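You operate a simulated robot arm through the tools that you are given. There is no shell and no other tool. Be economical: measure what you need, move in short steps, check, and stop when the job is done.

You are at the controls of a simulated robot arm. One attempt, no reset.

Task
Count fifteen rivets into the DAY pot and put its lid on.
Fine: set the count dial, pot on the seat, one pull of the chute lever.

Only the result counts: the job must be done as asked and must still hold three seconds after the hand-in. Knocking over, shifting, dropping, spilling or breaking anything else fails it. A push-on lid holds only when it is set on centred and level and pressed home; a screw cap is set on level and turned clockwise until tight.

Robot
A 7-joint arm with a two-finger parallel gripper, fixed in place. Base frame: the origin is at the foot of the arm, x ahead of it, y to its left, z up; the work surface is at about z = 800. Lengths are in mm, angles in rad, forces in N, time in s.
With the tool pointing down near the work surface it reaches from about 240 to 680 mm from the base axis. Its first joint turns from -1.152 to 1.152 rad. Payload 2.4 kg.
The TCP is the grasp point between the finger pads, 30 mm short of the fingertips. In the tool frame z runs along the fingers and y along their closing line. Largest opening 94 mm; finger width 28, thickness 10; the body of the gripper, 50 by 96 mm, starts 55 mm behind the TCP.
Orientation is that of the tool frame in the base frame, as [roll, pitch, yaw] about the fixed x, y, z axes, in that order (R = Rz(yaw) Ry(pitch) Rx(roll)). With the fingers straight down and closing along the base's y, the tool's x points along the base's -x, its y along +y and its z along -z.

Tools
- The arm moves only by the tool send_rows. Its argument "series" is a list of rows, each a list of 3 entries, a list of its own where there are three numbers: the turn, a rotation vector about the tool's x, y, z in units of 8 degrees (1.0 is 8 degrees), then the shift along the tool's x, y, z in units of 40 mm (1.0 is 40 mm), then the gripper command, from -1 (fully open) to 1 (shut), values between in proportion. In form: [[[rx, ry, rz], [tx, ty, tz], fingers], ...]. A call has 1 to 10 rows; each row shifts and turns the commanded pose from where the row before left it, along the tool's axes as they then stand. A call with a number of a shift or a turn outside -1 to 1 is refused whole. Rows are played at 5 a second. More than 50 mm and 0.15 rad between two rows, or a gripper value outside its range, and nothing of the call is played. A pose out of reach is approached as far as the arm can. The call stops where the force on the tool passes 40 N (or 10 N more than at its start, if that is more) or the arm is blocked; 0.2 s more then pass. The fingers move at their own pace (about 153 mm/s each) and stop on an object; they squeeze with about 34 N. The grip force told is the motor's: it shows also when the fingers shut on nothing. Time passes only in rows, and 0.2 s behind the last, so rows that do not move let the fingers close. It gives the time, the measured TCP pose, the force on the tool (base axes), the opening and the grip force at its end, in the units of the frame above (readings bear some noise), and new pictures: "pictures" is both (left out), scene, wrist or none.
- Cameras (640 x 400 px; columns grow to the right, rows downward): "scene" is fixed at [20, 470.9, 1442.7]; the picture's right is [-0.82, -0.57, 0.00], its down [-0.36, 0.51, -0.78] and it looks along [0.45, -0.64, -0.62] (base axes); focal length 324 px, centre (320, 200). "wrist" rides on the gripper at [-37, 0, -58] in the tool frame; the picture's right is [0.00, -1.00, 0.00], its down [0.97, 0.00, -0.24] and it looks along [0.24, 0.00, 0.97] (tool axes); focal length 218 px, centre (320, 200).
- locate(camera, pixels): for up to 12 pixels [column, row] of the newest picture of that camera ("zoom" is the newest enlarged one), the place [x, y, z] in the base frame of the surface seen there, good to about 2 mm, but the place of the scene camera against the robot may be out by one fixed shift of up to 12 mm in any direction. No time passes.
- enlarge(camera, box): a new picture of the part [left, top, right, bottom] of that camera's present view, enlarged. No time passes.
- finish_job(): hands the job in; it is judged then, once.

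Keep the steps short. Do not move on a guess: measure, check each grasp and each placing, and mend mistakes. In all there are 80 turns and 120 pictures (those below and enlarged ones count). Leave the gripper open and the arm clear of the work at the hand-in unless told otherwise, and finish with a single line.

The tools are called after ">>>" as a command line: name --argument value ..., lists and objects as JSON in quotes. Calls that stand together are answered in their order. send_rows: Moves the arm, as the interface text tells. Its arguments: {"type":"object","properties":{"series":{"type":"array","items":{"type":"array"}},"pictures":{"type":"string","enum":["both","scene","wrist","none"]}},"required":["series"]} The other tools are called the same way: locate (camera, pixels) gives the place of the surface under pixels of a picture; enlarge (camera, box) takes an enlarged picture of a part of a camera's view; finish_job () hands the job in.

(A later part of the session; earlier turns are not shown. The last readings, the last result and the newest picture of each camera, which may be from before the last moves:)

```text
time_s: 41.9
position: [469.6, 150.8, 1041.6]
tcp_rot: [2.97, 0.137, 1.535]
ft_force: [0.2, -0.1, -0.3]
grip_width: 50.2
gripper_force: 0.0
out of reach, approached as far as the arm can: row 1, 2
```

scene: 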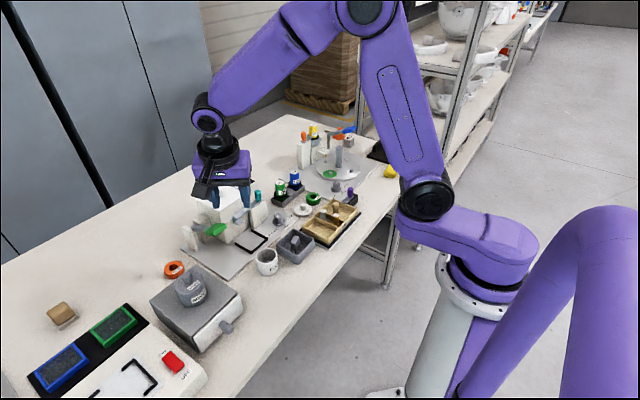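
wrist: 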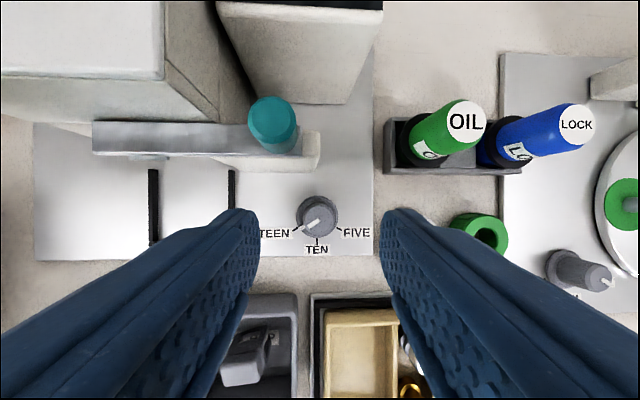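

The limit acts like an arm posture (elbow swivel) that drifted. It eases closer to the base and to +y, so I move there, lower, and try levelling.

>>> send_rows --series '[[[0, 0, 0], [0.6, -0.9, 0.2], -0.064], [[0, 0, 0], [0.6, -0.9, 0.2], -0.064], [[0, 0, 0], [0.6, -0.9, 0.2], -0.064], [[0, 0, 0], [0.6, -0.4, 0.5], -0.064], [[0, 0, 0], [0, 0, 0.8], -0.064], [[0.6, 0.6, 0], [0, 0, 0], -0.064], [[0.6, 0.6, 0], [0, 0, 0], -0.064], [[0, 0, 0], [0, 0, 0], -0.064]]' --pictures "scene"

```text
time_s: 43.7
position: [360.4, 231.7, 932.3]
tcp_rot: [3.047, 0.063, 1.546]
ft_force: [-0.3, -0.1, 0.4]
grip_width: 50.1
gripper_force: 0.1
out of reach, approached as far as the arm can: row 6, 7
```

scene: 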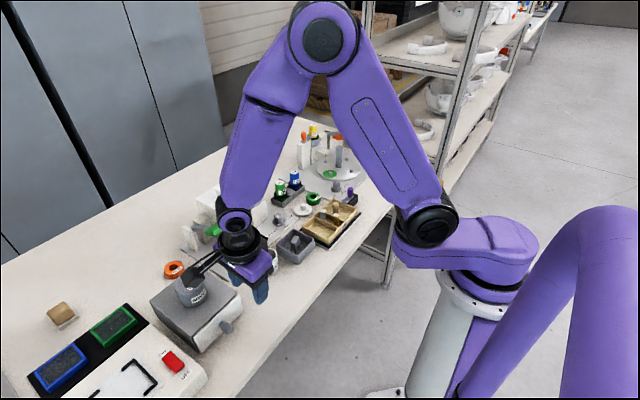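

Levelling works better here. I continue closer and further left.

>>> send_rows --series '[[[0, 0, 0], [0.5, -0.7, -0.2], -0.064], [[0.3, 0.3, 0], [0.7, -0.3, -0.2], -0.064], [[0.3, 0.3, 0], [0.7, 0, 0.2], -0.064], [[0.4, 0.4, 0], [0, 0, 0], -0.064], [[0.4, 0.4, 0], [0, 0, 0], -0.064], [[0, 0, 0], [0, 0, 0], -0.064]]' --pictures "none"

```text
time_s: 45.1
position: [322.9, 254.2, 932.2]
tcp_rot: [3.055, 0.05, 1.546]
ft_force: [-0.3, 0.3, -0.2]
grip_width: 50.1
gripper_force: 0.0
out of reach, approached as far as the arm can: row 2, 3, 4, 5
```

The arm's base link now lines up with its direction again; near the dial it had swung to its limit. I undo the 90° yaw here and then level.

>>> send_rows --series '[[[0, 0, -1], [0, 0, 0], -0.064], [[0, 0, -1], [0, 0, 0], -0.064], [[0, 0, -1], [0, 0, 0], -0.064], [[0, 0, -1], [0, 0, 0], -0.064], [[0, 0, -1], [0, 0, 0], -0.064], [[0, 0, -1], [0, 0, 0], -0.064], [[0, 0, -1], [0, 0, 0], -0.064], [[0, 0, -1], [0, 0, 0], -0.064], [[0, 0, -1], [0, 0, 0], -0.064], [[0, 0, -1], [0, 0, 0], -0.064]]' --pictures "none"

>>> send_rows --series '[[[0, 0, -1], [0, 0, 0], -0.064], [[0, 0, -0.5], [0, 0, 0], -0.064], [[0, 0.4, 0], [0, 0, 0], -0.064], [[0, 0.3, 0], [0, 0, 0], -0.064], [[0, 0, 0], [0, 0, 0], -0.064]]' --pictures "scene"

```text
time_s: 47.3
position: [324.1, 254.8, 932.3]
tcp_rot: [-3.106, 0.094, 2.947]
ft_force: [0.8, 0.3, 0.6]
grip_width: 50.0
gripper_force: 0.2
```

```text
time_s: 48.5
position: [323.2, 255.1, 931.6]
tcp_rot: [-3.086, 0.083, -3.128]
ft_force: [0.3, -0.2, -0.3]
grip_width: 50.1
gripper_force: 0.0
out of reach, approached as far as the arm can: row 3
```

scene: 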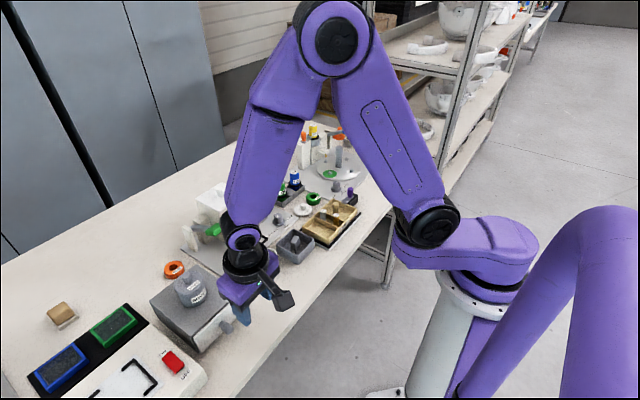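

>>> send_rows --series '[[[-0.2, 0, 0], [0, 0, 0], -0.064], [[-0.2, 0, 0], [0, 0, 0], -0.064], [[0, 0.15, 0], [0, 0, 0], -0.064], [[0, 0.15, 0], [0, 0, 0], -0.064], [[0, 0.15, 0], [0, 0, 0], -0.064], [[0, 0.15, 0], [0, 0, 0], -0.064], [[0, 0, 0], [0, 0, 0], -0.064]]' --pictures "none"

>>> send_rows --series '[[[0, 0, 0], [0, 0.8, 0], -0.064], [[0, 0, 0], [0, 0.8, 0], -0.064], [[0, 0.3, 0], [0, 0, 0], -0.064], [[0, 0.3, 0], [0, 0, 0], -0.064], [[-0.3, 0, 0], [0, 0, 0], -0.064], [[0, 0, 0], [0, 0, 0], -0.064]]' --pictures "none"

```text
time_s: 50.1
position: [317.1, 248.5, 931.2]
tcp_rot: [-3.111, 0.089, -3.127]
ft_force: [0.1, -0.3, 0.4]
grip_width: 50.0
gripper_force: 0.1
out of reach, approached as far as the arm can: row 1, 2, 5
```

```text
time_s: 51.5
position: [266.9, 266.0, 923.3]
tcp_rot: [3.13, 0.079, -3.128]
ft_force: [0.8, 0.2, 0.9]
grip_width: 50.1
gripper_force: 0.1
out of reach, approached as far as the arm can: row 1, 2, 4, 5
```

>>> send_rows --series '[[[0, 0, 0], [-0.5, -0.9, -0.3], -0.064], [[0, 0, 0], [-0.5, -0.9, -0.3], -0.064], [[0, 0, 0], [-0.5, -0.9, -0.3], -0.064], [[0, 0, 0], [-0.5, -0.9, -0.3], -0.064], [[0, 0, 0], [-0.5, -0.9, -0.3], -0.064], [[0, 0, 0], [-0.5, -0.9, -0.3], -0.064], [[0, 0.3, 0], [0, 0, 0], -0.064], [[0, 0.3, 0], [0, 0, 0], -0.064], [[0, 0, 0], [0, 0, 0], -0.064]]' --pictures "scene"

```text
time_s: 53.5
position: [300.3, 172.0, 976.4]
tcp_rot: [-3.137, 0.132, -3.127]
ft_force: [0.2, 0.0, -1.5]
grip_width: 50.1
gripper_force: 0.0
out of reach, approached as far as the arm can: row 1, 2, 3, 4, 5, 6, 8
```

scene: 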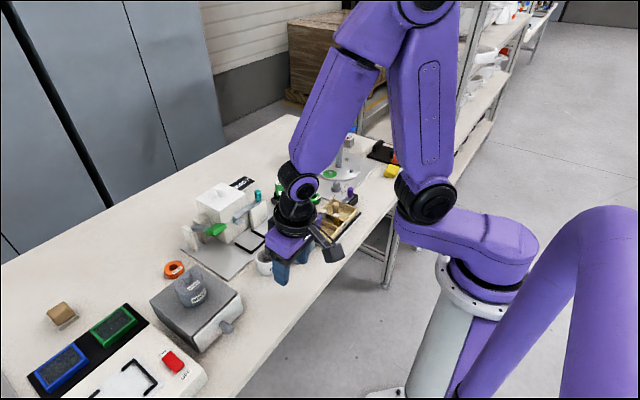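

>>> send_rows --series '[[[0, -1, 0], [0, 0, 0], -0.064], [[0, -1, 0], [0, 0, 0], -0.064], [[0, -1, 0], [0, 0, 0], -0.064], [[0, 0, 0], [-0.7, -0.5, -0.5], -0.064], [[0, 0, 0], [-0.7, -0.5, -0.5], -0.064], [[0, 0, 0], [-0.7, -0.5, -0.5], -0.064], [[0, 0, 0], [-0.7, -0.5, -0.5], -0.064], [[0, 0, 0], [-0.7, -0.5, -0.3], -0.064], [[0, 0, 0], [0, 0, 0], -0.064]]' --pictures "scene"

```text
time_s: 55.5
position: [375.4, 73.9, 1127.7]
tcp_rot: [-3.134, 0.549, -3.126]
ft_force: [0.1, 0.1, 0.6]
grip_width: 50.1
gripper_force: 0.0
```

scene: 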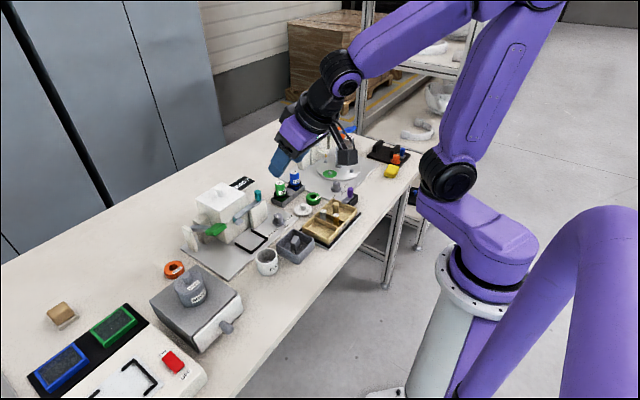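

No limit messages this time, and the base link looks centred. I level here step by step (needs 0.549 rad = 3.93 units).

>>> send_rows --series '[[[0, 0.8, 0], [0, 0, 0], -0.064], [[0, 0.8, 0], [0, 0, 0], -0.064], [[0, 0.8, 0], [0, 0, 0], -0.064], [[0, 0.8, 0], [0, 0, 0], -0.064], [[0, 0.73, 0], [0, 0, 0], -0.064], [[0, 0, 0], [0, 0, 0], -0.064]]' --pictures "none"

```text
time_s: 56.9
position: [370.6, 78.5, 1126.7]
tcp_rot: [-3.135, 0.347, -3.127]
ft_force: [0.1, -0.7, -0.4]
grip_width: 49.9
gripper_force: 0.1
out of reach, approached as far as the arm can: row 2, 3, 4, 5
```

>>> send_rows --series '[[[0, 0, 0], [0, 0, 0], -0.064]]' --pictures "scene"

>>> enlarge --camera "scene" --box '[260, 0, 580, 210]'

```text
time_s: 57.3
position: [371.3, 76.5, 1126.8]
tcp_rot: [-3.134, 0.347, -3.128]
ft_force: [-0.4, -0.3, -0.1]
grip_width: 50.0
gripper_force: 0.1
```

scene: 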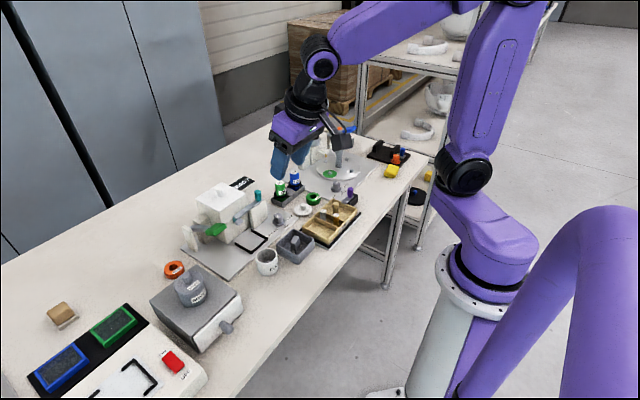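

```text
1.90 times, centred on (420, 105) of scene
```

zoom: 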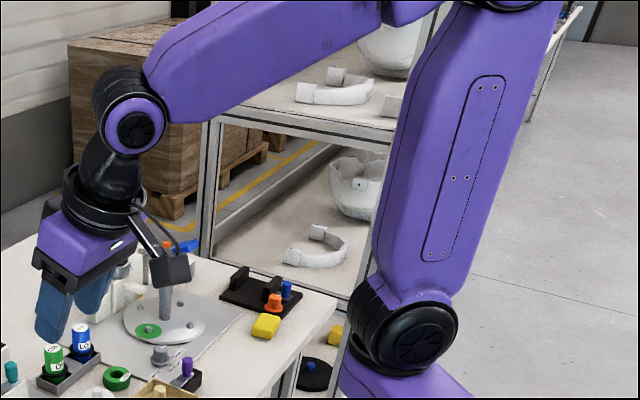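

At the dial the tool was nearly in line with the forearm, so the wrist flipped over there. Now that wrist joint is wound to its stop. I plan to unwind it the way it came: at a lower pose, lean the tool to -y, swing it up past the forearm line, then come straight down. First I move to about (450, 20, 980) with tilt 0.45.

>>> send_rows --series '[[[0, -0.75, 0], [0, 0, 0], -0.064], [[0, 0, 0], [-0.04, -0.28, 0.84], -0.064], [[0, 0, 0], [-0.04, -0.28, 0.84], -0.064], [[0, 0, 0], [-0.04, -0.28, 0.84], -0.064], [[0, 0, 0], [-0.04, -0.28, 0.84], -0.064], [[0, 0, 0], [-0.04, -0.28, 0.84], -0.064], [[0, 0, 0], [0, 0, 0], -0.064]]' --pictures "scene"

```text
time_s: 58.9
position: [453.6, 20.7, 978.0]
tcp_rot: [-3.133, 0.453, -3.127]
ft_force: [-0.6, 0.5, 0.2]
grip_width: 50.1
gripper_force: 0.1
```

scene: 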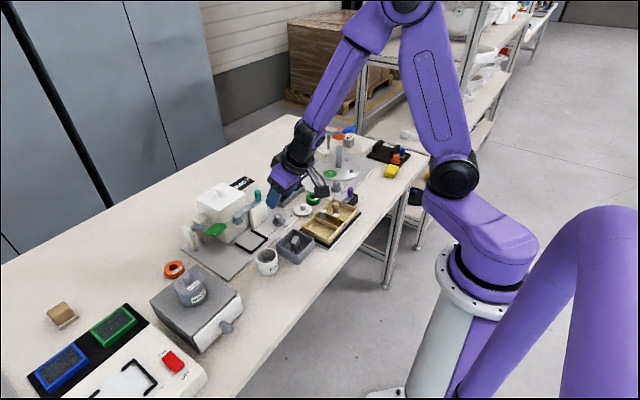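

The tool is nearly in line with the forearm here. I do the unwinding swing: lean to -y, swing up, return to the middle.

>>> send_rows --series '[[[1, 0, 0], [0, 0, 0], -0.064], [[1, 0, 0], [0, 0, 0], -0.064], [[0.8, -0.5, 0], [0, 0, 0], -0.064], [[0, -1, 0], [0, 0, 0], -0.064], [[0, -1, 0], [0, 0, 0], -0.064], [[-0.4, -0.9, 0], [0, 0, 0], -0.064], [[-0.9, -0.4, 0], [0, 0, 0], -0.064], [[-0.9, 0, 0], [0, 0, 0], -0.064], [[-0.6, 0, 0], [0, 0, 0], -0.064], [[0, 0, 0], [0, 0, 0], -0.064]]' --pictures "scene"

```text
time_s: 61.1
position: [453.0, 19.4, 979.0]
tcp_rot: [-2.932, 0.929, -2.815]
ft_force: [0.4, -0.5, -0.1]
grip_width: 50.0
gripper_force: 0.1
```

scene: 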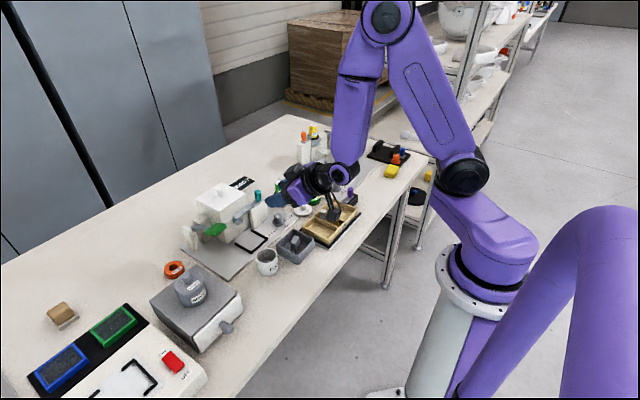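

No limits hit, and the tool is now above the forearm line, in plane. I remove the small twist and come straight down.

>>> send_rows --series '[[[0, 0, 1], [0, 0, 0], -0.064], [[0, 0, 0.15], [0, 0, 0], -0.064], [[0, 1, 0], [0, 0, 0], -0.064], [[0, 1, 0], [0, 0, 0], -0.064], [[0, 1, 0], [0, 0, 0], -0.064], [[0, 1, 0], [0, 0, 0], -0.064], [[0, 1, 0], [0, 0, 0], -0.064], [[0, 0, 0], [0, 0, 0], -0.064]]' --pictures "scene"

```text
time_s: 62.9
position: [469.0, 32.6, 979.1]
tcp_rot: [3.117, 0.36, -3.075]
ft_force: [-0.3, -0.2, -0.1]
grip_width: 49.9
gripper_force: 0.0
out of reach, approached as far as the arm can: row 6, 7
```

scene: 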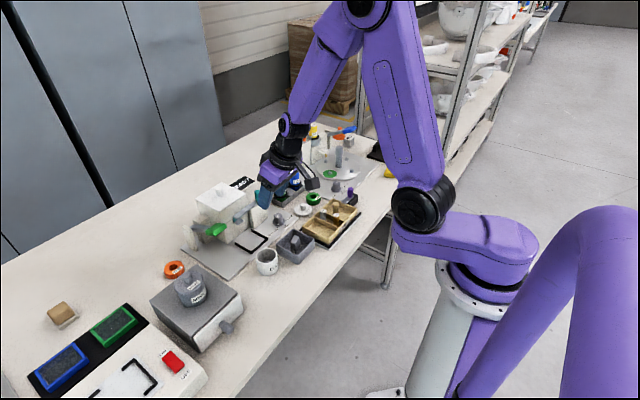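

Blocked again, with the base link swung the other way. So the tool must come down beside the forearm line, not through it. I tilt back up, lean to -y, and come down on that side.

>>> send_rows --series '[[[0, -1, 0], [0, 0, 0], -0.064], [[0, -1, 0], [0, 0, 0], -0.064], [[0, -1, 0], [0, 0, 0], -0.064], [[1, 0, 0], [0, 0, 0], -0.064], [[1, 0, 0], [0, 0, 0], -0.064], [[1, 0.5, 0], [0, 0, 0], -0.064], [[0, 1, 0], [0, 0, 0], -0.064], [[0, 1, 0], [0, 0, 0], -0.064], [[0, 1, 0], [0, 0, 0], -0.064], [[0, 0, 0], [0, 0, 0], -0.064]]' --pictures "scene"

```text
refused: row 6 steps farther than a row can; nothing moved
```

>>> send_rows --series '[[[0, -1, 0], [0, 0, 0], -0.064], [[0, -1, 0], [0, 0, 0], -0.064], [[0, -1, 0], [0, 0, 0], -0.064], [[1, 0, 0], [0, 0, 0], -0.064], [[1, 0, 0], [0, 0, 0], -0.064], [[0.9, 0.4, 0], [0, 0, 0], -0.064], [[0, 1, 0], [0, 0, 0], -0.064], [[0, 1, 0], [0, 0, 0], -0.064], [[0, 1, 0], [0, 0, 0], -0.064], [[0, 0, 0], [0, 0, 0], -0.064]]' --pictures "scene"

```text
time_s: 65.1
position: [495.1, 28.8, 979.9]
tcp_rot: [-2.846, 0.185, 3.036]
ft_force: [-0.1, -0.2, 0.5]
grip_width: 50.0
gripper_force: 0.0
out of reach, approached as far as the arm can: row 1, 2, 3
```

scene: 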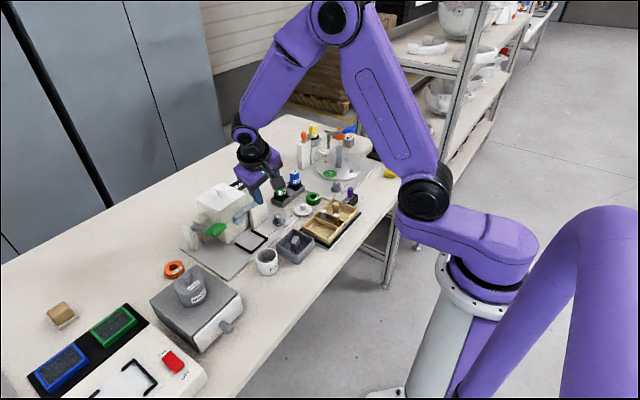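

Now the levelling rows were not blocked. I continue by removing the side lean and the rest of the tilt.

>>> send_rows --series '[[[0, 0.7, 0], [0, 0, 0], -0.064], [[0, 0.6, 0], [0, 0, 0], -0.064], [[-0.8, 0, 0], [0, 0, 0], -0.064], [[-0.8, 0, 0], [0, 0, 0], -0.064], [[-0.5, 0, 0], [0, 0, 0], -0.064], [[0, 0, 0], [0, 0, 0], -0.064]]' --pictures "scene"

```text
time_s: 66.5
position: [485.7, 21.7, 979.5]
tcp_rot: [-2.933, 0.009, 2.985]
ft_force: [0.4, 0.2, 0.7]
grip_width: 49.9
gripper_force: 0.1
out of reach, approached as far as the arm can: row 3, 4, 5
```

scene: 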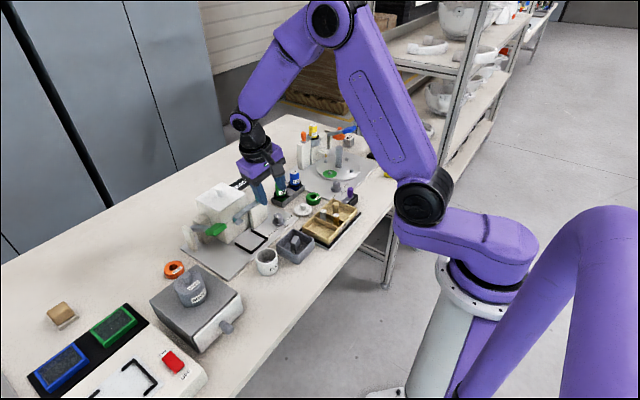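

Nearly upright, with a sideways lean of 0.2 left. The base link is now at its + side, so I move to -y and remove the lean there.

>>> send_rows --series '[[[0, 0, 0], [0.2, -0.9, 0], -0.064], [[0, 0, 0], [0.2, -0.9, 0], -0.064], [[0, 0, 0], [0.2, -0.9, 0], -0.064], [[0, 0, 0], [0.2, -0.9, 0], -0.064], [[-0.5, 0, 0], [0, 0, 0], -0.064], [[-0.5, 0, 0], [0, 0, 0], -0.064], [[-0.4, 0, 0], [0, 0, 0], -0.064], [[0, 0, 0], [0, 0, 0], -0.064]]' --pictures "scene"

```text
time_s: 68.3
position: [427.7, -110.6, 997.7]
tcp_rot: [-2.97, 0.018, 2.986]
ft_force: [-0.3, -0.2, 0.4]
grip_width: 50.2
gripper_force: 0.1
out of reach, approached as far as the arm can: row 5, 6, 7
```

scene: 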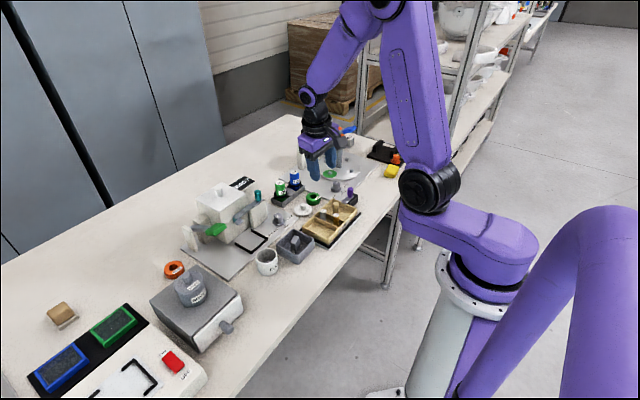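

>>> send_rows --series '[[[0, 0, -0.6], [0, 0, 0], -0.064], [[0, 0, -0.6], [0, 0, 0], -0.064], [[0, 0, 0], [0, 0, 0], -0.064]]' --pictures "none"

>>> send_rows --series '[[[0, -1, 0], [0, 0, 0], -0.064], [[0, -1, 0], [0, 0, 0], -0.064], [[-0.7, 0, 0], [0, 0, 0], -0.064], [[-0.7, 0, 0], [0, 0, 0], -0.064], [[-0.7, 0, 0], [0, 0, 0], -0.064], [[0, 1, 0], [0, 0, 0], -0.064], [[0, 1, 0], [0, 0, 0], -0.064], [[0, 0, 0], [0, 0, 0], -0.064]]' --pictures "scene"

```text
time_s: 69.1
position: [427.4, -111.3, 996.4]
tcp_rot: [-2.965, -0.01, -3.132]
ft_force: [0.5, 0.5, -0.5]
grip_width: 50.0
gripper_force: 0.0
```

```text
time_s: 70.9
position: [419.2, -107.6, 976.0]
tcp_rot: [-2.987, -0.009, -3.121]
ft_force: [-0.6, -0.8, 0.5]
grip_width: 50.1
gripper_force: 0.1
out of reach, approached as far as the arm can: row 4, 5, 6, 7
```

scene: 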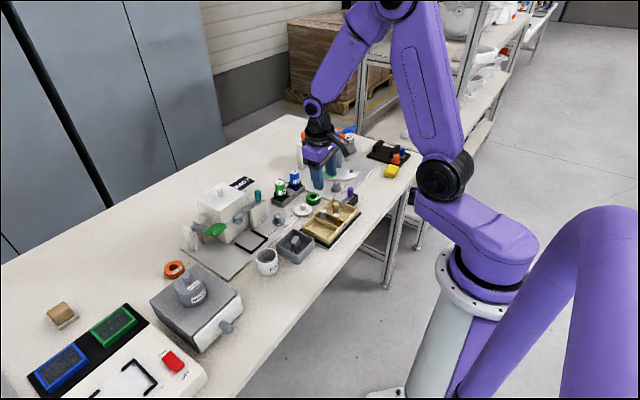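

I stop fighting for a perfectly upright tool. A constant forward tilt in the finger plane is fine, because whatever I grip keeps its own level. I set tilt ≈ 0.3 with no sideways lean, and move toward the teal slide to reopen it.

>>> send_rows --series '[[[0, -1, 0], [0, 0, 0], -0.064], [[0, -1, 0], [0, 0, 0], -0.064], [[-0.5, -0.2, 0], [0, 0, 0], -0.064], [[-0.6, 0, 0], [0, 0, 0], -0.064], [[0, 0, 0], [-0.6, 0.6, 0.1], -0.064], [[0, 0, 0], [-0.6, 0.6, 0.1], -0.064], [[0, 0, 0], [-0.6, 0.6, 0.1], -0.064], [[0, 0, 0], [-0.6, 0.6, 0.1], -0.064], [[0, 0, 0], [0, 0, 0], -0.064]]' --pictures "both"

```text
time_s: 72.9
position: [516.4, -13.0, 980.5]
tcp_rot: [-3.057, 0.284, -3.084]
ft_force: [0.4, -0.4, 0.6]
grip_width: 49.9
gripper_force: 0.0
out of reach, approached as far as the arm can: row 3, 4
```

scene: 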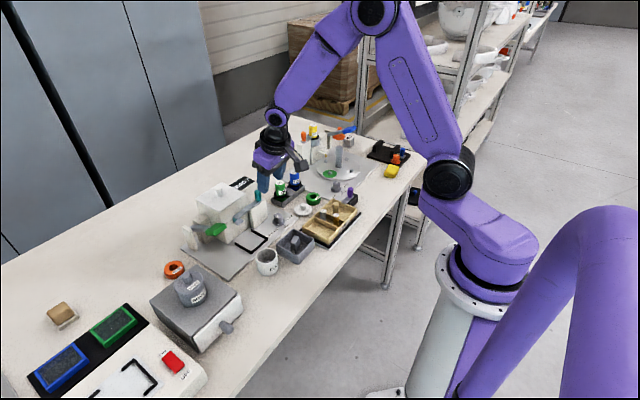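
wrist: 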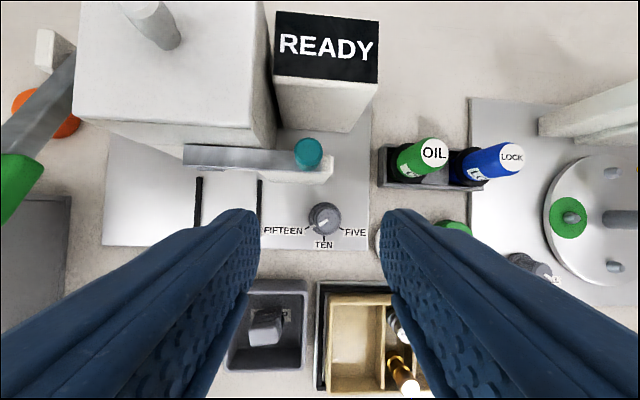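

>>> send_rows --series '[[[-0.3, 0, 0.4], [0, 0, 0], -0.064], [[-0.3, 0, 0], [0, 0, 0], -0.064], [[0, 0, 0], [0, 0, 0], -0.064]]' --pictures "none"

>>> send_rows --series '[[[0, 0.5, 0], [0, 0, 0], -0.064], [[0, 0.5, 0], [0, 0, 0], -0.064], [[0, 0, 0], [0, 0, 0], -0.064]]' --pictures "none"

```text
time_s: 73.7
position: [494.0, 6.2, 978.1]
tcp_rot: [-3.11, 0.29, -3.141]
ft_force: [0.1, 0.5, -0.6]
grip_width: 49.7
gripper_force: 0.0
out of reach, approached as far as the arm can: row 1
```

```text
time_s: 74.5
position: [493.7, 6.1, 978.5]
tcp_rot: [-3.11, 0.289, -3.138]
ft_force: [-0.5, -0.6, 0.2]
grip_width: 49.8
gripper_force: 0.0
out of reach, approached as far as the arm can: row 1, 2
```

I use tilt ≈ 0.43 with zero side lean, and move above the teal knob with the fingers at ~40 mm.

>>> send_rows --series '[[[-0.22, -0.9, 0], [0, 0, 0], 0.15], [[0, -0.1, 0], [-0.5, -0.12, 0.17], 0.15], [[0, 0, 0], [-0.5, -0.12, 0.17], 0.15], [[0, 0, 0], [-0.57, -0.13, 0.19], 0.15], [[0, 0, 0], [0, 0, 0], 0.15]]' --pictures "wrist"

```text
time_s: 75.7
position: [559.9, -8.2, 985.4]
tcp_rot: [-3.139, 0.432, -3.136]
ft_force: [-0.2, 0.8, 0.2]
grip_width: 40.1
gripper_force: 0.0
```

wrist: 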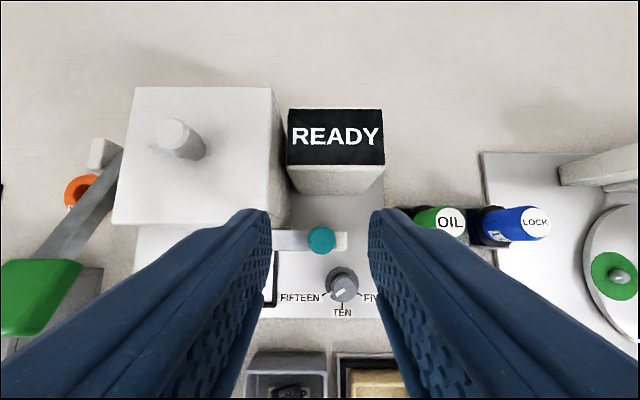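

>>> locate --camera "wrist" --pixels '[[321, 238], [311, 240], [333, 240], [321, 228], [321, 252], [343, 241], [272, 95], [285, 200], [270, 200], [345, 150]]'

```text
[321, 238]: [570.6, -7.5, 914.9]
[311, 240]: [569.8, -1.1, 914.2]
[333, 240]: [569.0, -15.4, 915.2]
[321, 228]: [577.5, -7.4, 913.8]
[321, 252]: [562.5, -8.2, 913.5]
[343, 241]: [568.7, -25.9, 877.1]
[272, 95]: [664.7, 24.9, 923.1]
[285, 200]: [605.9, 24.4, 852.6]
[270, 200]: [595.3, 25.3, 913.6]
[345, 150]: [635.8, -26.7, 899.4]
```

The teal knob centre is at (570, -8). I narrow the fingers to 34 mm, descend 58 mm and grip it.

>>> send_rows --series '[[[0, 0, 0], [0, 0, 0], 0.277], [[0, 0, 0], [0.3, 0, 0.66], 0.277], [[0, 0, 0], [0.3, 0, 0.66], 0.277], [[0, 0, 0], [0, 0, 0], 0.277], [[0, 0, 0], [0, 0, 0], 0.8], [[0, 0, 0], [0, 0, 0], 0.8]]' --pictures "wrist"

```text
time_s: 77.1
position: [560.1, -8.5, 926.1]
tcp_rot: [-3.14, 0.429, -3.139]
ft_force: [2.2, -4.4, -5.5]
grip_width: 17.0
gripper_force: 45.0
```

wrist: 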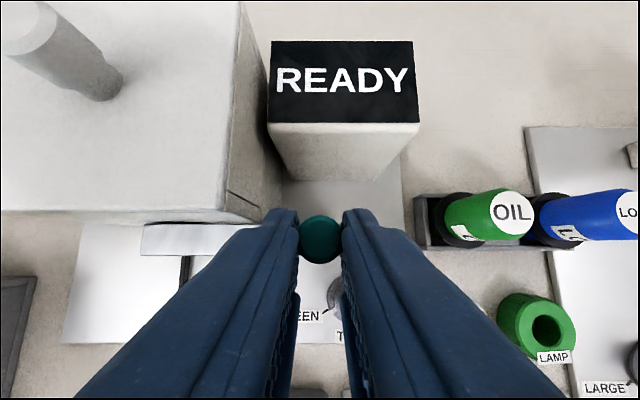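

Gripped. I slide it back 24 mm toward -y, to its original place at y ≈ -32.

>>> send_rows --series '[[[0, 0, 0], [0, -0.2, 0], 0.8], [[0, 0, 0], [0, -0.2, 0], 0.8], [[0, 0, 0], [0, -0.2, 0], 0.8], [[0, 0, 0], [0, 0, 0], 0.8]]' --pictures "none"

```text
time_s: 78.1
position: [560.9, -32.3, 924.8]
tcp_rot: [-3.141, 0.428, -3.138]
ft_force: [7.5, 1.2, -15.3]
grip_width: 16.5
gripper_force: 45.2
```

It moved smoothly to y = -32.3. I release, rise and check the chute mouth.

>>> send_rows --series '[[[0, 0, 0], [0, 0, 0], 0.277], [[0, 0, 0], [0, 0, 0], 0.277], [[0, 0, 0], [-0.3, 0, -0.66], 0.277], [[0, 0, 0], [-0.3, 0, -0.66], 0.277], [[0, 0, 0], [0.9, 0.2, -0.2], 0.277], [[0, 0, 0], [0.9, 0.3, -0.2], 0.277], [[0, 0, 0], [0.9, 0.3, -0.2], 0.277], [[0, 0, 0], [0, 0, 0], 0.277]]' --pictures "both"

>>> enlarge --camera "scene" --box '[180, 165, 300, 275]'

```text
time_s: 79.9
position: [438.5, 10.8, 960.5]
tcp_rot: [-3.141, 0.43, -3.136]
ft_force: [-0.3, 0.1, -0.1]
grip_width: 33.9
gripper_force: 0.0
out of reach, approached as far as the arm can: row 4
```

scene: 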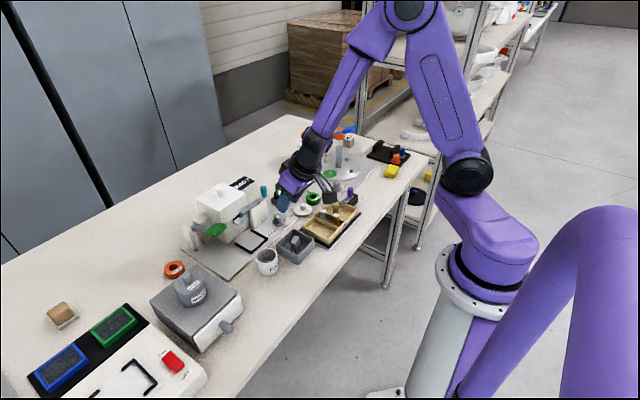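
wrist: 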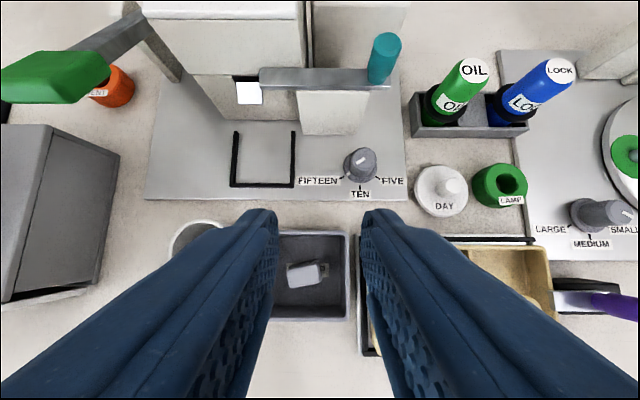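

```text
3.64 times, centred on (240, 220) of scene
```

zoom: 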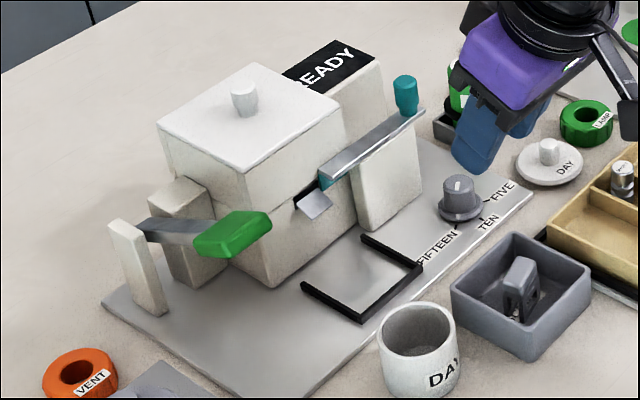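

The shutter is open again. I verify the dial.

>>> enlarge --camera "wrist" --box '[300, 130, 420, 205]'

>>> locate --camera "wrist" --pixels '[[180, 240], [196, 225], [235, 155], [292, 155], [263, 184], [263, 160], [250, 85], [388, 45], [450, 186], [436, 188], [420, 195], [463, 200]]'

```text
5.33 times, centred on (360, 168) of wrist
```

zoom: 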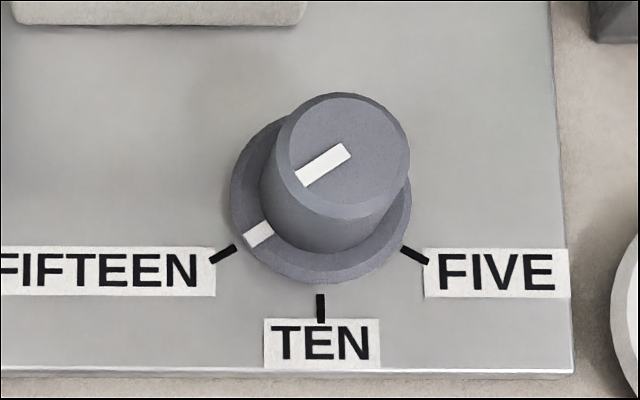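

```text
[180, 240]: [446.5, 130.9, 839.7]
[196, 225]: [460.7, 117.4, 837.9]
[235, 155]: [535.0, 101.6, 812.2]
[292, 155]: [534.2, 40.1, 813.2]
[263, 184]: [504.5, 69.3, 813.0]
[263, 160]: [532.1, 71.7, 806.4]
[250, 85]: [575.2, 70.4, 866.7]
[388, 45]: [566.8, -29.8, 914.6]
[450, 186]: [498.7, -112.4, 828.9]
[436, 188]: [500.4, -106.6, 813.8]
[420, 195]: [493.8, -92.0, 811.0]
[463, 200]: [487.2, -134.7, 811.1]
```

The dial holds on FIFTEEN. Now I move over the pot with fingers wide open to measure it.

>>> send_rows --series '[[[0, 0, 0], [0.2, 0.8, 0], -1], [[0, 0, 0], [0.2, 0.8, 0], -1], [[0, 0, 0], [0.2, 0.8, 0], -1], [[0, 0, 0], [0, 0, 0], -1]]' --pictures "wrist"

```text
time_s: 80.9
position: [416.1, 105.7, 949.9]
tcp_rot: [-3.14, 0.428, -3.137]
ft_force: [0.3, 1.0, 0.1]
grip_width: 93.9
gripper_force: 0.0
```

wrist: 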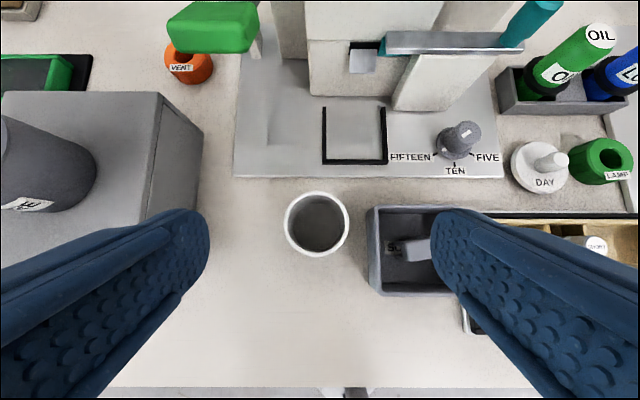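

>>> enlarge --camera "wrist" --box '[270, 170, 390, 270]'

>>> locate --camera "wrist" --pixels '[[287, 222], [347, 222], [317, 194], [317, 254], [317, 235], [367, 235], [375, 207], [367, 290], [203, 134], [322, 130], [385, 130], [355, 162]]'

```text
4.00 times, centred on (330, 220) of wrist
```

zoom: 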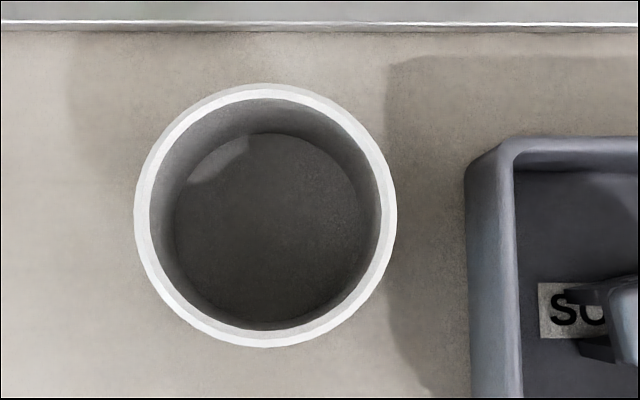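

```text
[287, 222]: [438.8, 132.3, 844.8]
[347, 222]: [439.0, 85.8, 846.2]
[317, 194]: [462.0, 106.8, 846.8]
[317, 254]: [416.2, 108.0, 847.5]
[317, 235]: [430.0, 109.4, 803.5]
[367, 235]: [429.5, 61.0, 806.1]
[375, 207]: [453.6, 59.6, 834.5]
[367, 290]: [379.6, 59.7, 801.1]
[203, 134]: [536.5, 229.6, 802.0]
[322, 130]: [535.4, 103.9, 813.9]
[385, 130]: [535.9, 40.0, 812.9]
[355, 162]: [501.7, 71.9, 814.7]
```

The pot is centred at (439, 108.5), about 48 mm across, with its rim at z 847. I set the fingers to 64 mm, descend to TCP (430, 108.5, 852) and grip.

>>> send_rows --series '[[[0, 0, 0], [0, 0.06, 0], -0.362], [[0, 0, 0], [0, 0, 0], -0.362], [[0, 0, 0], [0.235, 0, 0.79], -0.362], [[0, 0, 0], [0.235, 0, 0.79], -0.362], [[0, 0, 0], [0.235, 0, 0.79], -0.362], [[0, 0, 0], [0, 0, 0], -0.362], [[0, 0, 0], [0, 0, 0], 0.3], [[0, 0, 0], [0, 0, 0], 0.3]]' --pictures "wrist"

```text
time_s: 82.7
position: [430.9, 107.9, 852.1]
tcp_rot: [-3.14, 0.429, -3.137]
ft_force: [-0.4, 0.7, -1.8]
grip_width: 51.5
gripper_force: 33.9
```

wrist: 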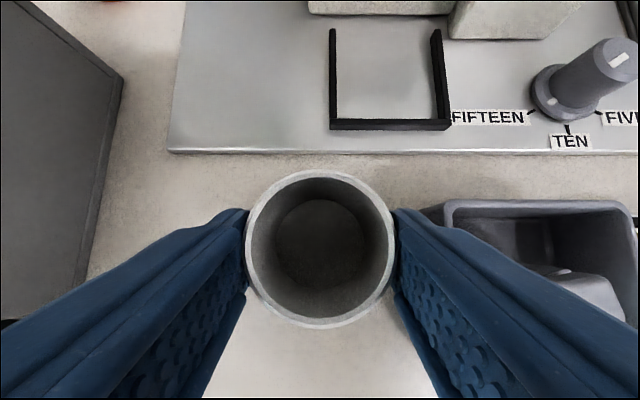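

The pot is gripped (51.5 mm). From here I measure the seat bracket accurately.

>>> locate --camera "wrist" --pixels '[[333, 60], [336, 60], [438, 60], [434, 60], [390, 124], [390, 116], [390, 80], [320, 172], [320, 326], [333, 33], [438, 33], [383, 5]]'

```text
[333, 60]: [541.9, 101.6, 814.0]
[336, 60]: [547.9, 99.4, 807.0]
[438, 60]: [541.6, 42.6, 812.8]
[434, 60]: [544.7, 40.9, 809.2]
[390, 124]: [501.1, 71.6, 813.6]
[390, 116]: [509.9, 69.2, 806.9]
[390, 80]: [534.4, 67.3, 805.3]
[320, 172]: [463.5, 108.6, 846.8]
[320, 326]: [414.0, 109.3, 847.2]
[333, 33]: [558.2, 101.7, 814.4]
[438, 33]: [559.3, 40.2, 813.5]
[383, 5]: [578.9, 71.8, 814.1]
```

The bracket's inner sides are at y 43 and 99.5, and the front bar's inner edge is at x 505. The chute lip ends at x ≈ 563. The pot centre goes to (533.5, 71). I lift 20 mm and carry it over.

>>> send_rows --series '[[[0, 0, 0], [-0.208, 0, -0.455], 0.3], [[0, 0, 0], [0, 0, 0], 0.3], [[0, 0, 0], [-0.5, -0.3, 0.23], 0.3], [[0, 0, 0], [-0.55, -0.3, 0.25], 0.3], [[0, 0, 0], [-0.55, -0.2, 0.25], 0.3], [[0, 0, 0], [-0.55, -0.147, 0.25], 0.3], [[0, 0, 0], [0, 0, 0], 0.3]]' --pictures "both"

>>> enlarge --camera "scene" --box '[190, 180, 310, 280]'

```text
time_s: 84.3
position: [525.7, 70.7, 873.0]
tcp_rot: [-3.14, 0.428, -3.137]
ft_force: [-0.1, -0.3, -0.7]
grip_width: 51.5
gripper_force: 33.7
```

scene: 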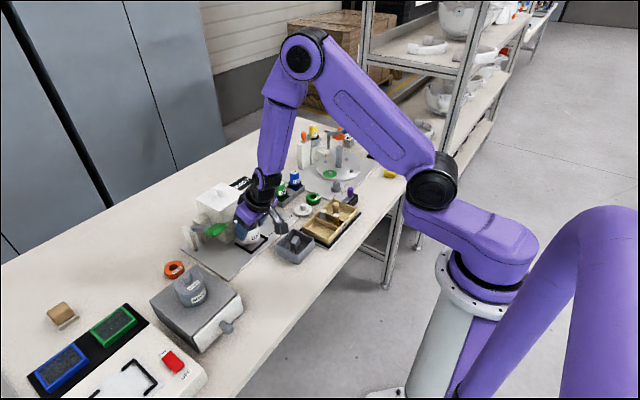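
wrist: 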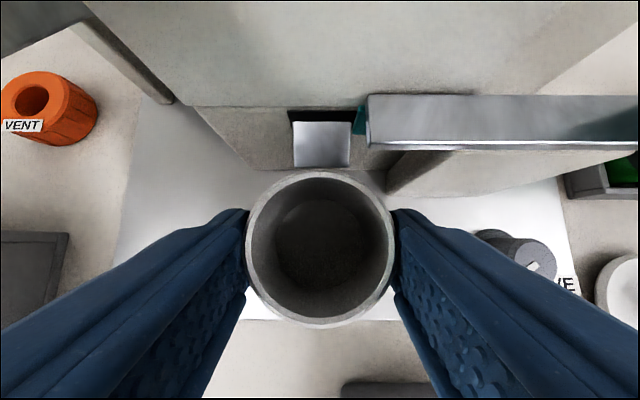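

```text
4.00 times, centred on (250, 230) of scene
```

zoom: 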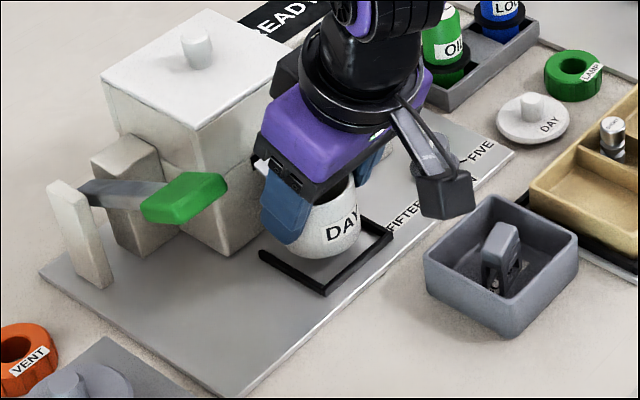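

The chute lip and pot line up. I lower about 15 mm onto the seat in small steps.

>>> send_rows --series '[[[0, 0, 0], [0.08, 0, 0.18], 0.3], [[0, 0, 0], [0.07, 0, 0.15], 0.3], [[0, 0, 0], [0.02, 0, 0.045], 0.3], [[0, 0, 0], [0, 0, 0], 0.3]]' --pictures "wrist"

>>> locate --camera "wrist" --pixels '[[320, 172], [320, 326], [250, 230], [390, 230]]'

```text
time_s: 85.3
position: [526.3, 70.7, 858.9]
tcp_rot: [3.141, 0.433, -3.136]
ft_force: [-4.9, 0.4, 16.7]
grip_width: 51.6
gripper_force: 34.3
```

wrist: 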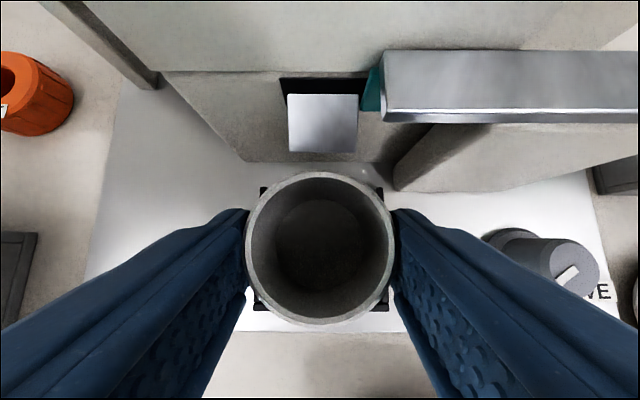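

```text
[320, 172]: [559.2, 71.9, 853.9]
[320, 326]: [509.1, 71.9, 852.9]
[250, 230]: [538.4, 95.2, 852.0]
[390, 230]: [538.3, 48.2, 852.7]
```

The pot rests on the seat at (534, 71.7), rim z 853. I release and back off along the tool axis.

>>> send_rows --series '[[[0, 0, 0], [0, 0, 0], -0.362], [[0, 0, 0], [0, 0, 0], -0.362], [[0, 0, 0], [0, 0, -0.8], -0.362], [[0, 0, 0], [0, 0, -0.9], -0.362], [[0, 0, 0], [0, 0, -0.9], -0.362], [[0, 0, 0], [0, 0, -0.6], 0.9], [[0, 0, 0], [0, 0, 0], 0.9]]' --pictures "both"

>>> enlarge --camera "scene" --box '[180, 180, 280, 270]'

```text
time_s: 86.9
position: [478.9, 74.7, 967.9]
tcp_rot: [3.127, 0.44, -3.138]
ft_force: [0.1, 0.5, -0.1]
grip_width: 4.6
gripper_force: 0.1
out of reach, approached as far as the arm can: row 6
```

scene: 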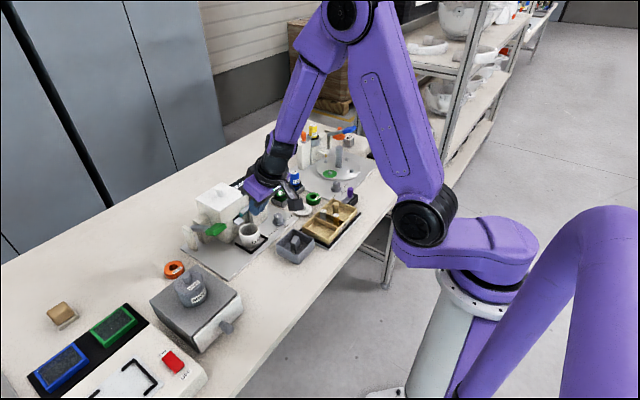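
wrist: 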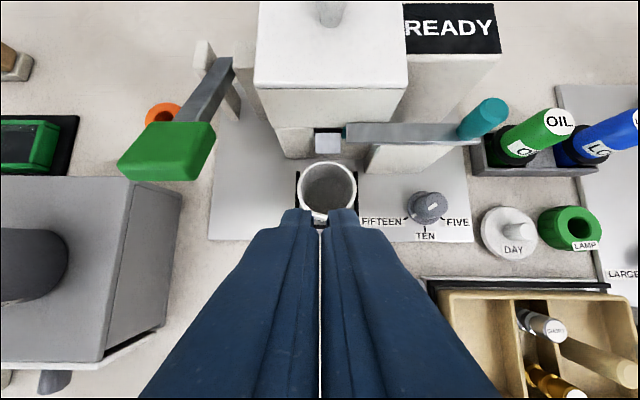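

```text
4.44 times, centred on (230, 225) of scene
```

zoom: 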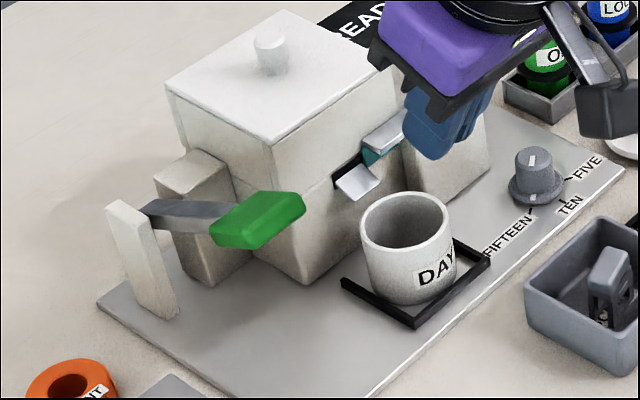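

The pot sits well in the bracket. Now I measure the green lever.

>>> locate --camera "wrist" --pixels '[[165, 148], [120, 168], [195, 178], [215, 128], [160, 125], [205, 80], [226, 60], [190, 115], [165, 172]]'

>>> locate --camera "zoom" --pixels '[[255, 215], [300, 215], [230, 240], [180, 220], [150, 208], [125, 210], [200, 225], [190, 160]]'

>>> enlarge --camera "wrist" --box '[100, 30, 260, 200]'

```text
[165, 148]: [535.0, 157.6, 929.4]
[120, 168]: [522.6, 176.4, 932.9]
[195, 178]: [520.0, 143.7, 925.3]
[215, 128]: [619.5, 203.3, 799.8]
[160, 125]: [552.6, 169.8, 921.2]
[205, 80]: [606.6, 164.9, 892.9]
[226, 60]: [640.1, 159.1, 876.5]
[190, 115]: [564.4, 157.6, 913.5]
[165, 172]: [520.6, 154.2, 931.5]
```

```text
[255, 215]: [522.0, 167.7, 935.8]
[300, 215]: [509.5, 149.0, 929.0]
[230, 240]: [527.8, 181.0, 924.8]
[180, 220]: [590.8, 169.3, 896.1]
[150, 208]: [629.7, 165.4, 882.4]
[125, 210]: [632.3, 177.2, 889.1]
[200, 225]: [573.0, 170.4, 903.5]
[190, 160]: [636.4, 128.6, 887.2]
```

```text
2.35 times, centred on (180, 115) of wrist
```

zoom: 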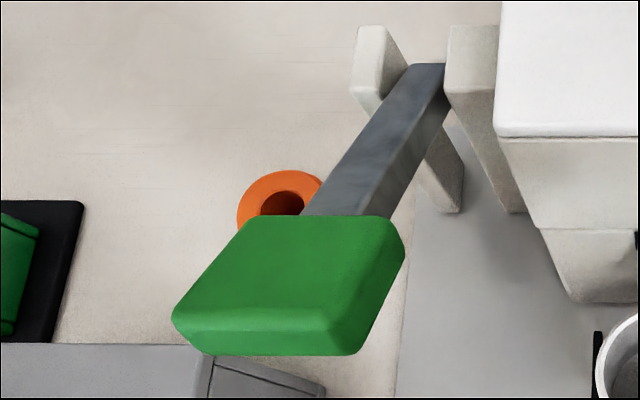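

Handle top: x 520–552, y 144–177, z ≈ 930; the pivot is near (632, 160, 875). I will press the handle down with closed fingers. I check the grey box beside it and go above the handle.

>>> locate --camera "wrist" --pixels '[[110, 200], [120, 183], [95, 340], [40, 245], [178, 195], [145, 300]]'

>>> send_rows --series '[[[0.1, 0, 0], [-0.45, 0.7, 0.05], 1], [[0, 0, 0], [-0.45, 0.7, 0.05], 1], [[0, 0, 0], [-0.39, 0.73, 0.037], 1], [[0, 0, 0], [0, 0, 0], 1]]' --pictures "both"

```text
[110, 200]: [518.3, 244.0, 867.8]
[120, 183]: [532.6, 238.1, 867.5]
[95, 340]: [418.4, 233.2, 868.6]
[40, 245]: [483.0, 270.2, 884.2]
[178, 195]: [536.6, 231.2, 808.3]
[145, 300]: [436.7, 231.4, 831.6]
```

```text
time_s: 87.9
position: [519.2, 155.5, 985.6]
tcp_rot: [-3.126, 0.428, -3.136]
ft_force: [0.5, 0.0, 0.2]
grip_width: 0.0
gripper_force: 33.2
out of reach, approached as far as the arm can: row 1
```

scene: 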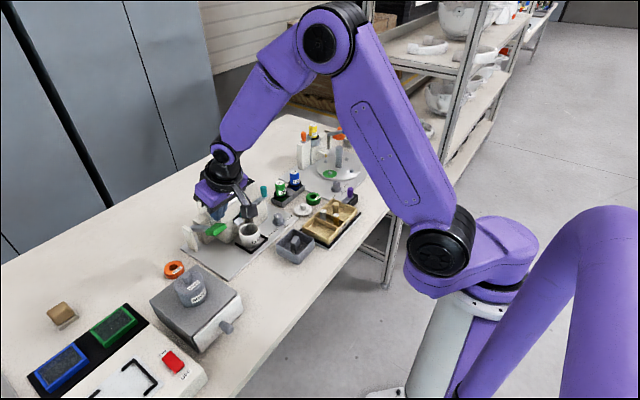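
wrist: 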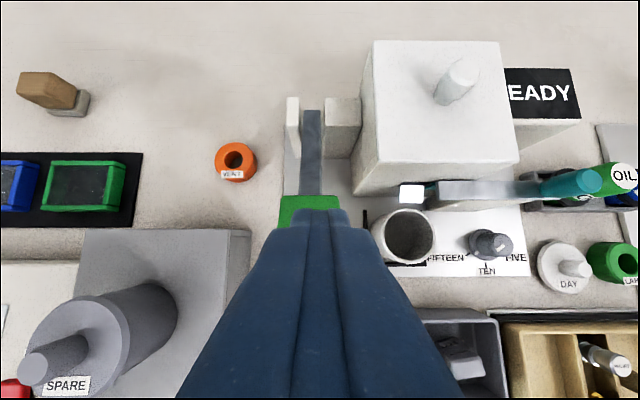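

The way down is clear (the grey box starts at y 231). I descend onto the handle and start pressing in 8 mm steps.

>>> send_rows --series '[[[0, 0, 0], [0.006, 0.1, 0.49], 1], [[0, 0, 0], [0.083, 0, 0.182], 1], [[0, 0, 0], [0.083, 0, 0.182], 1], [[0, 0, 0], [0.083, 0, 0.182], 1], [[0, 0, 0], [0.083, 0, 0.182], 1], [[0, 0, 0], [0, 0, 0], 1]]' --pictures "both"

>>> enlarge --camera "scene" --box '[170, 170, 290, 270]'

```text
time_s: 89.3
position: [527.8, 157.5, 936.2]
tcp_rot: [-3.126, 0.429, -3.137]
ft_force: [-0.1, 1.0, 2.7]
grip_width: 0.0
gripper_force: 33.1
```

scene: 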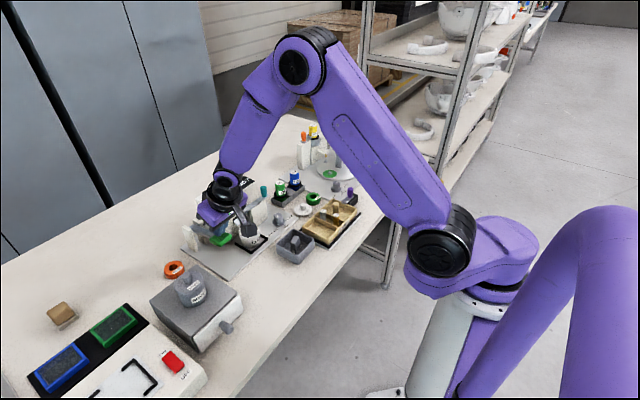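
wrist: 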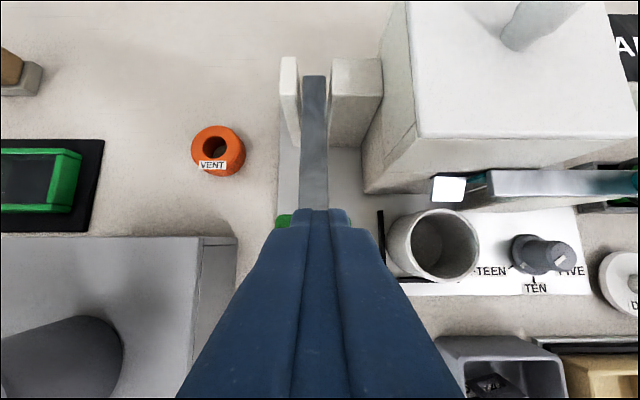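

```text
4.00 times, centred on (230, 220) of scene
```

zoom: 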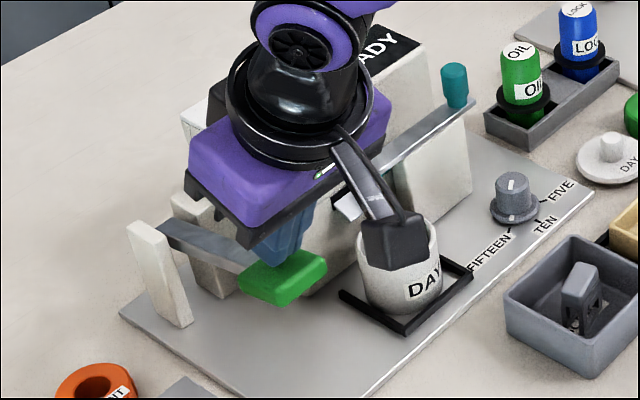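

The lever moves easily (≈3 N). I continue down.

>>> send_rows --series '[[[0, 0, 0], [0.083, 0, 0.182], 1], [[0, 0, 0], [0.083, 0, 0.182], 1], [[0, 0, 0], [0.083, 0, 0.182], 1], [[0, 0, 0], [0.083, 0, 0.182], 1], [[0, 0, 0], [0.083, 0, 0.182], 1], [[0, 0, 0], [0, 0, 0], 1]]' --pictures "both"

```text
time_s: 90.3
position: [530.5, 157.3, 911.6]
tcp_rot: [-3.128, 0.44, -3.138]
ft_force: [-4.0, -0.5, 10.4]
grip_width: 0.0
gripper_force: 33.0
stopped in row 5: the force on the tool passed its limit (the readings are from after the stop); the commanded pose is now the measured one
```

scene: 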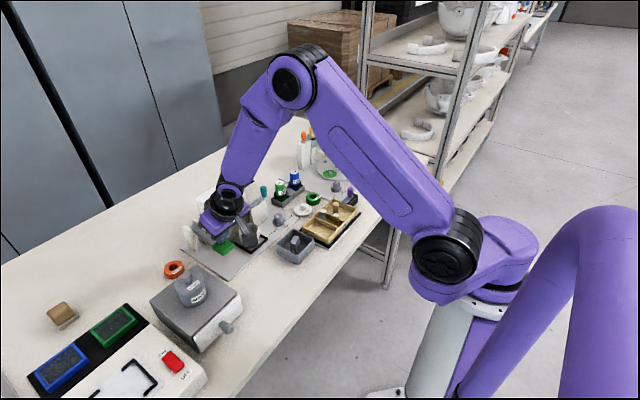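
wrist: 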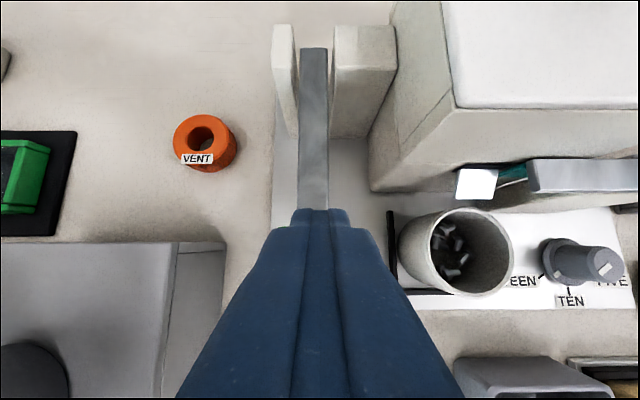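

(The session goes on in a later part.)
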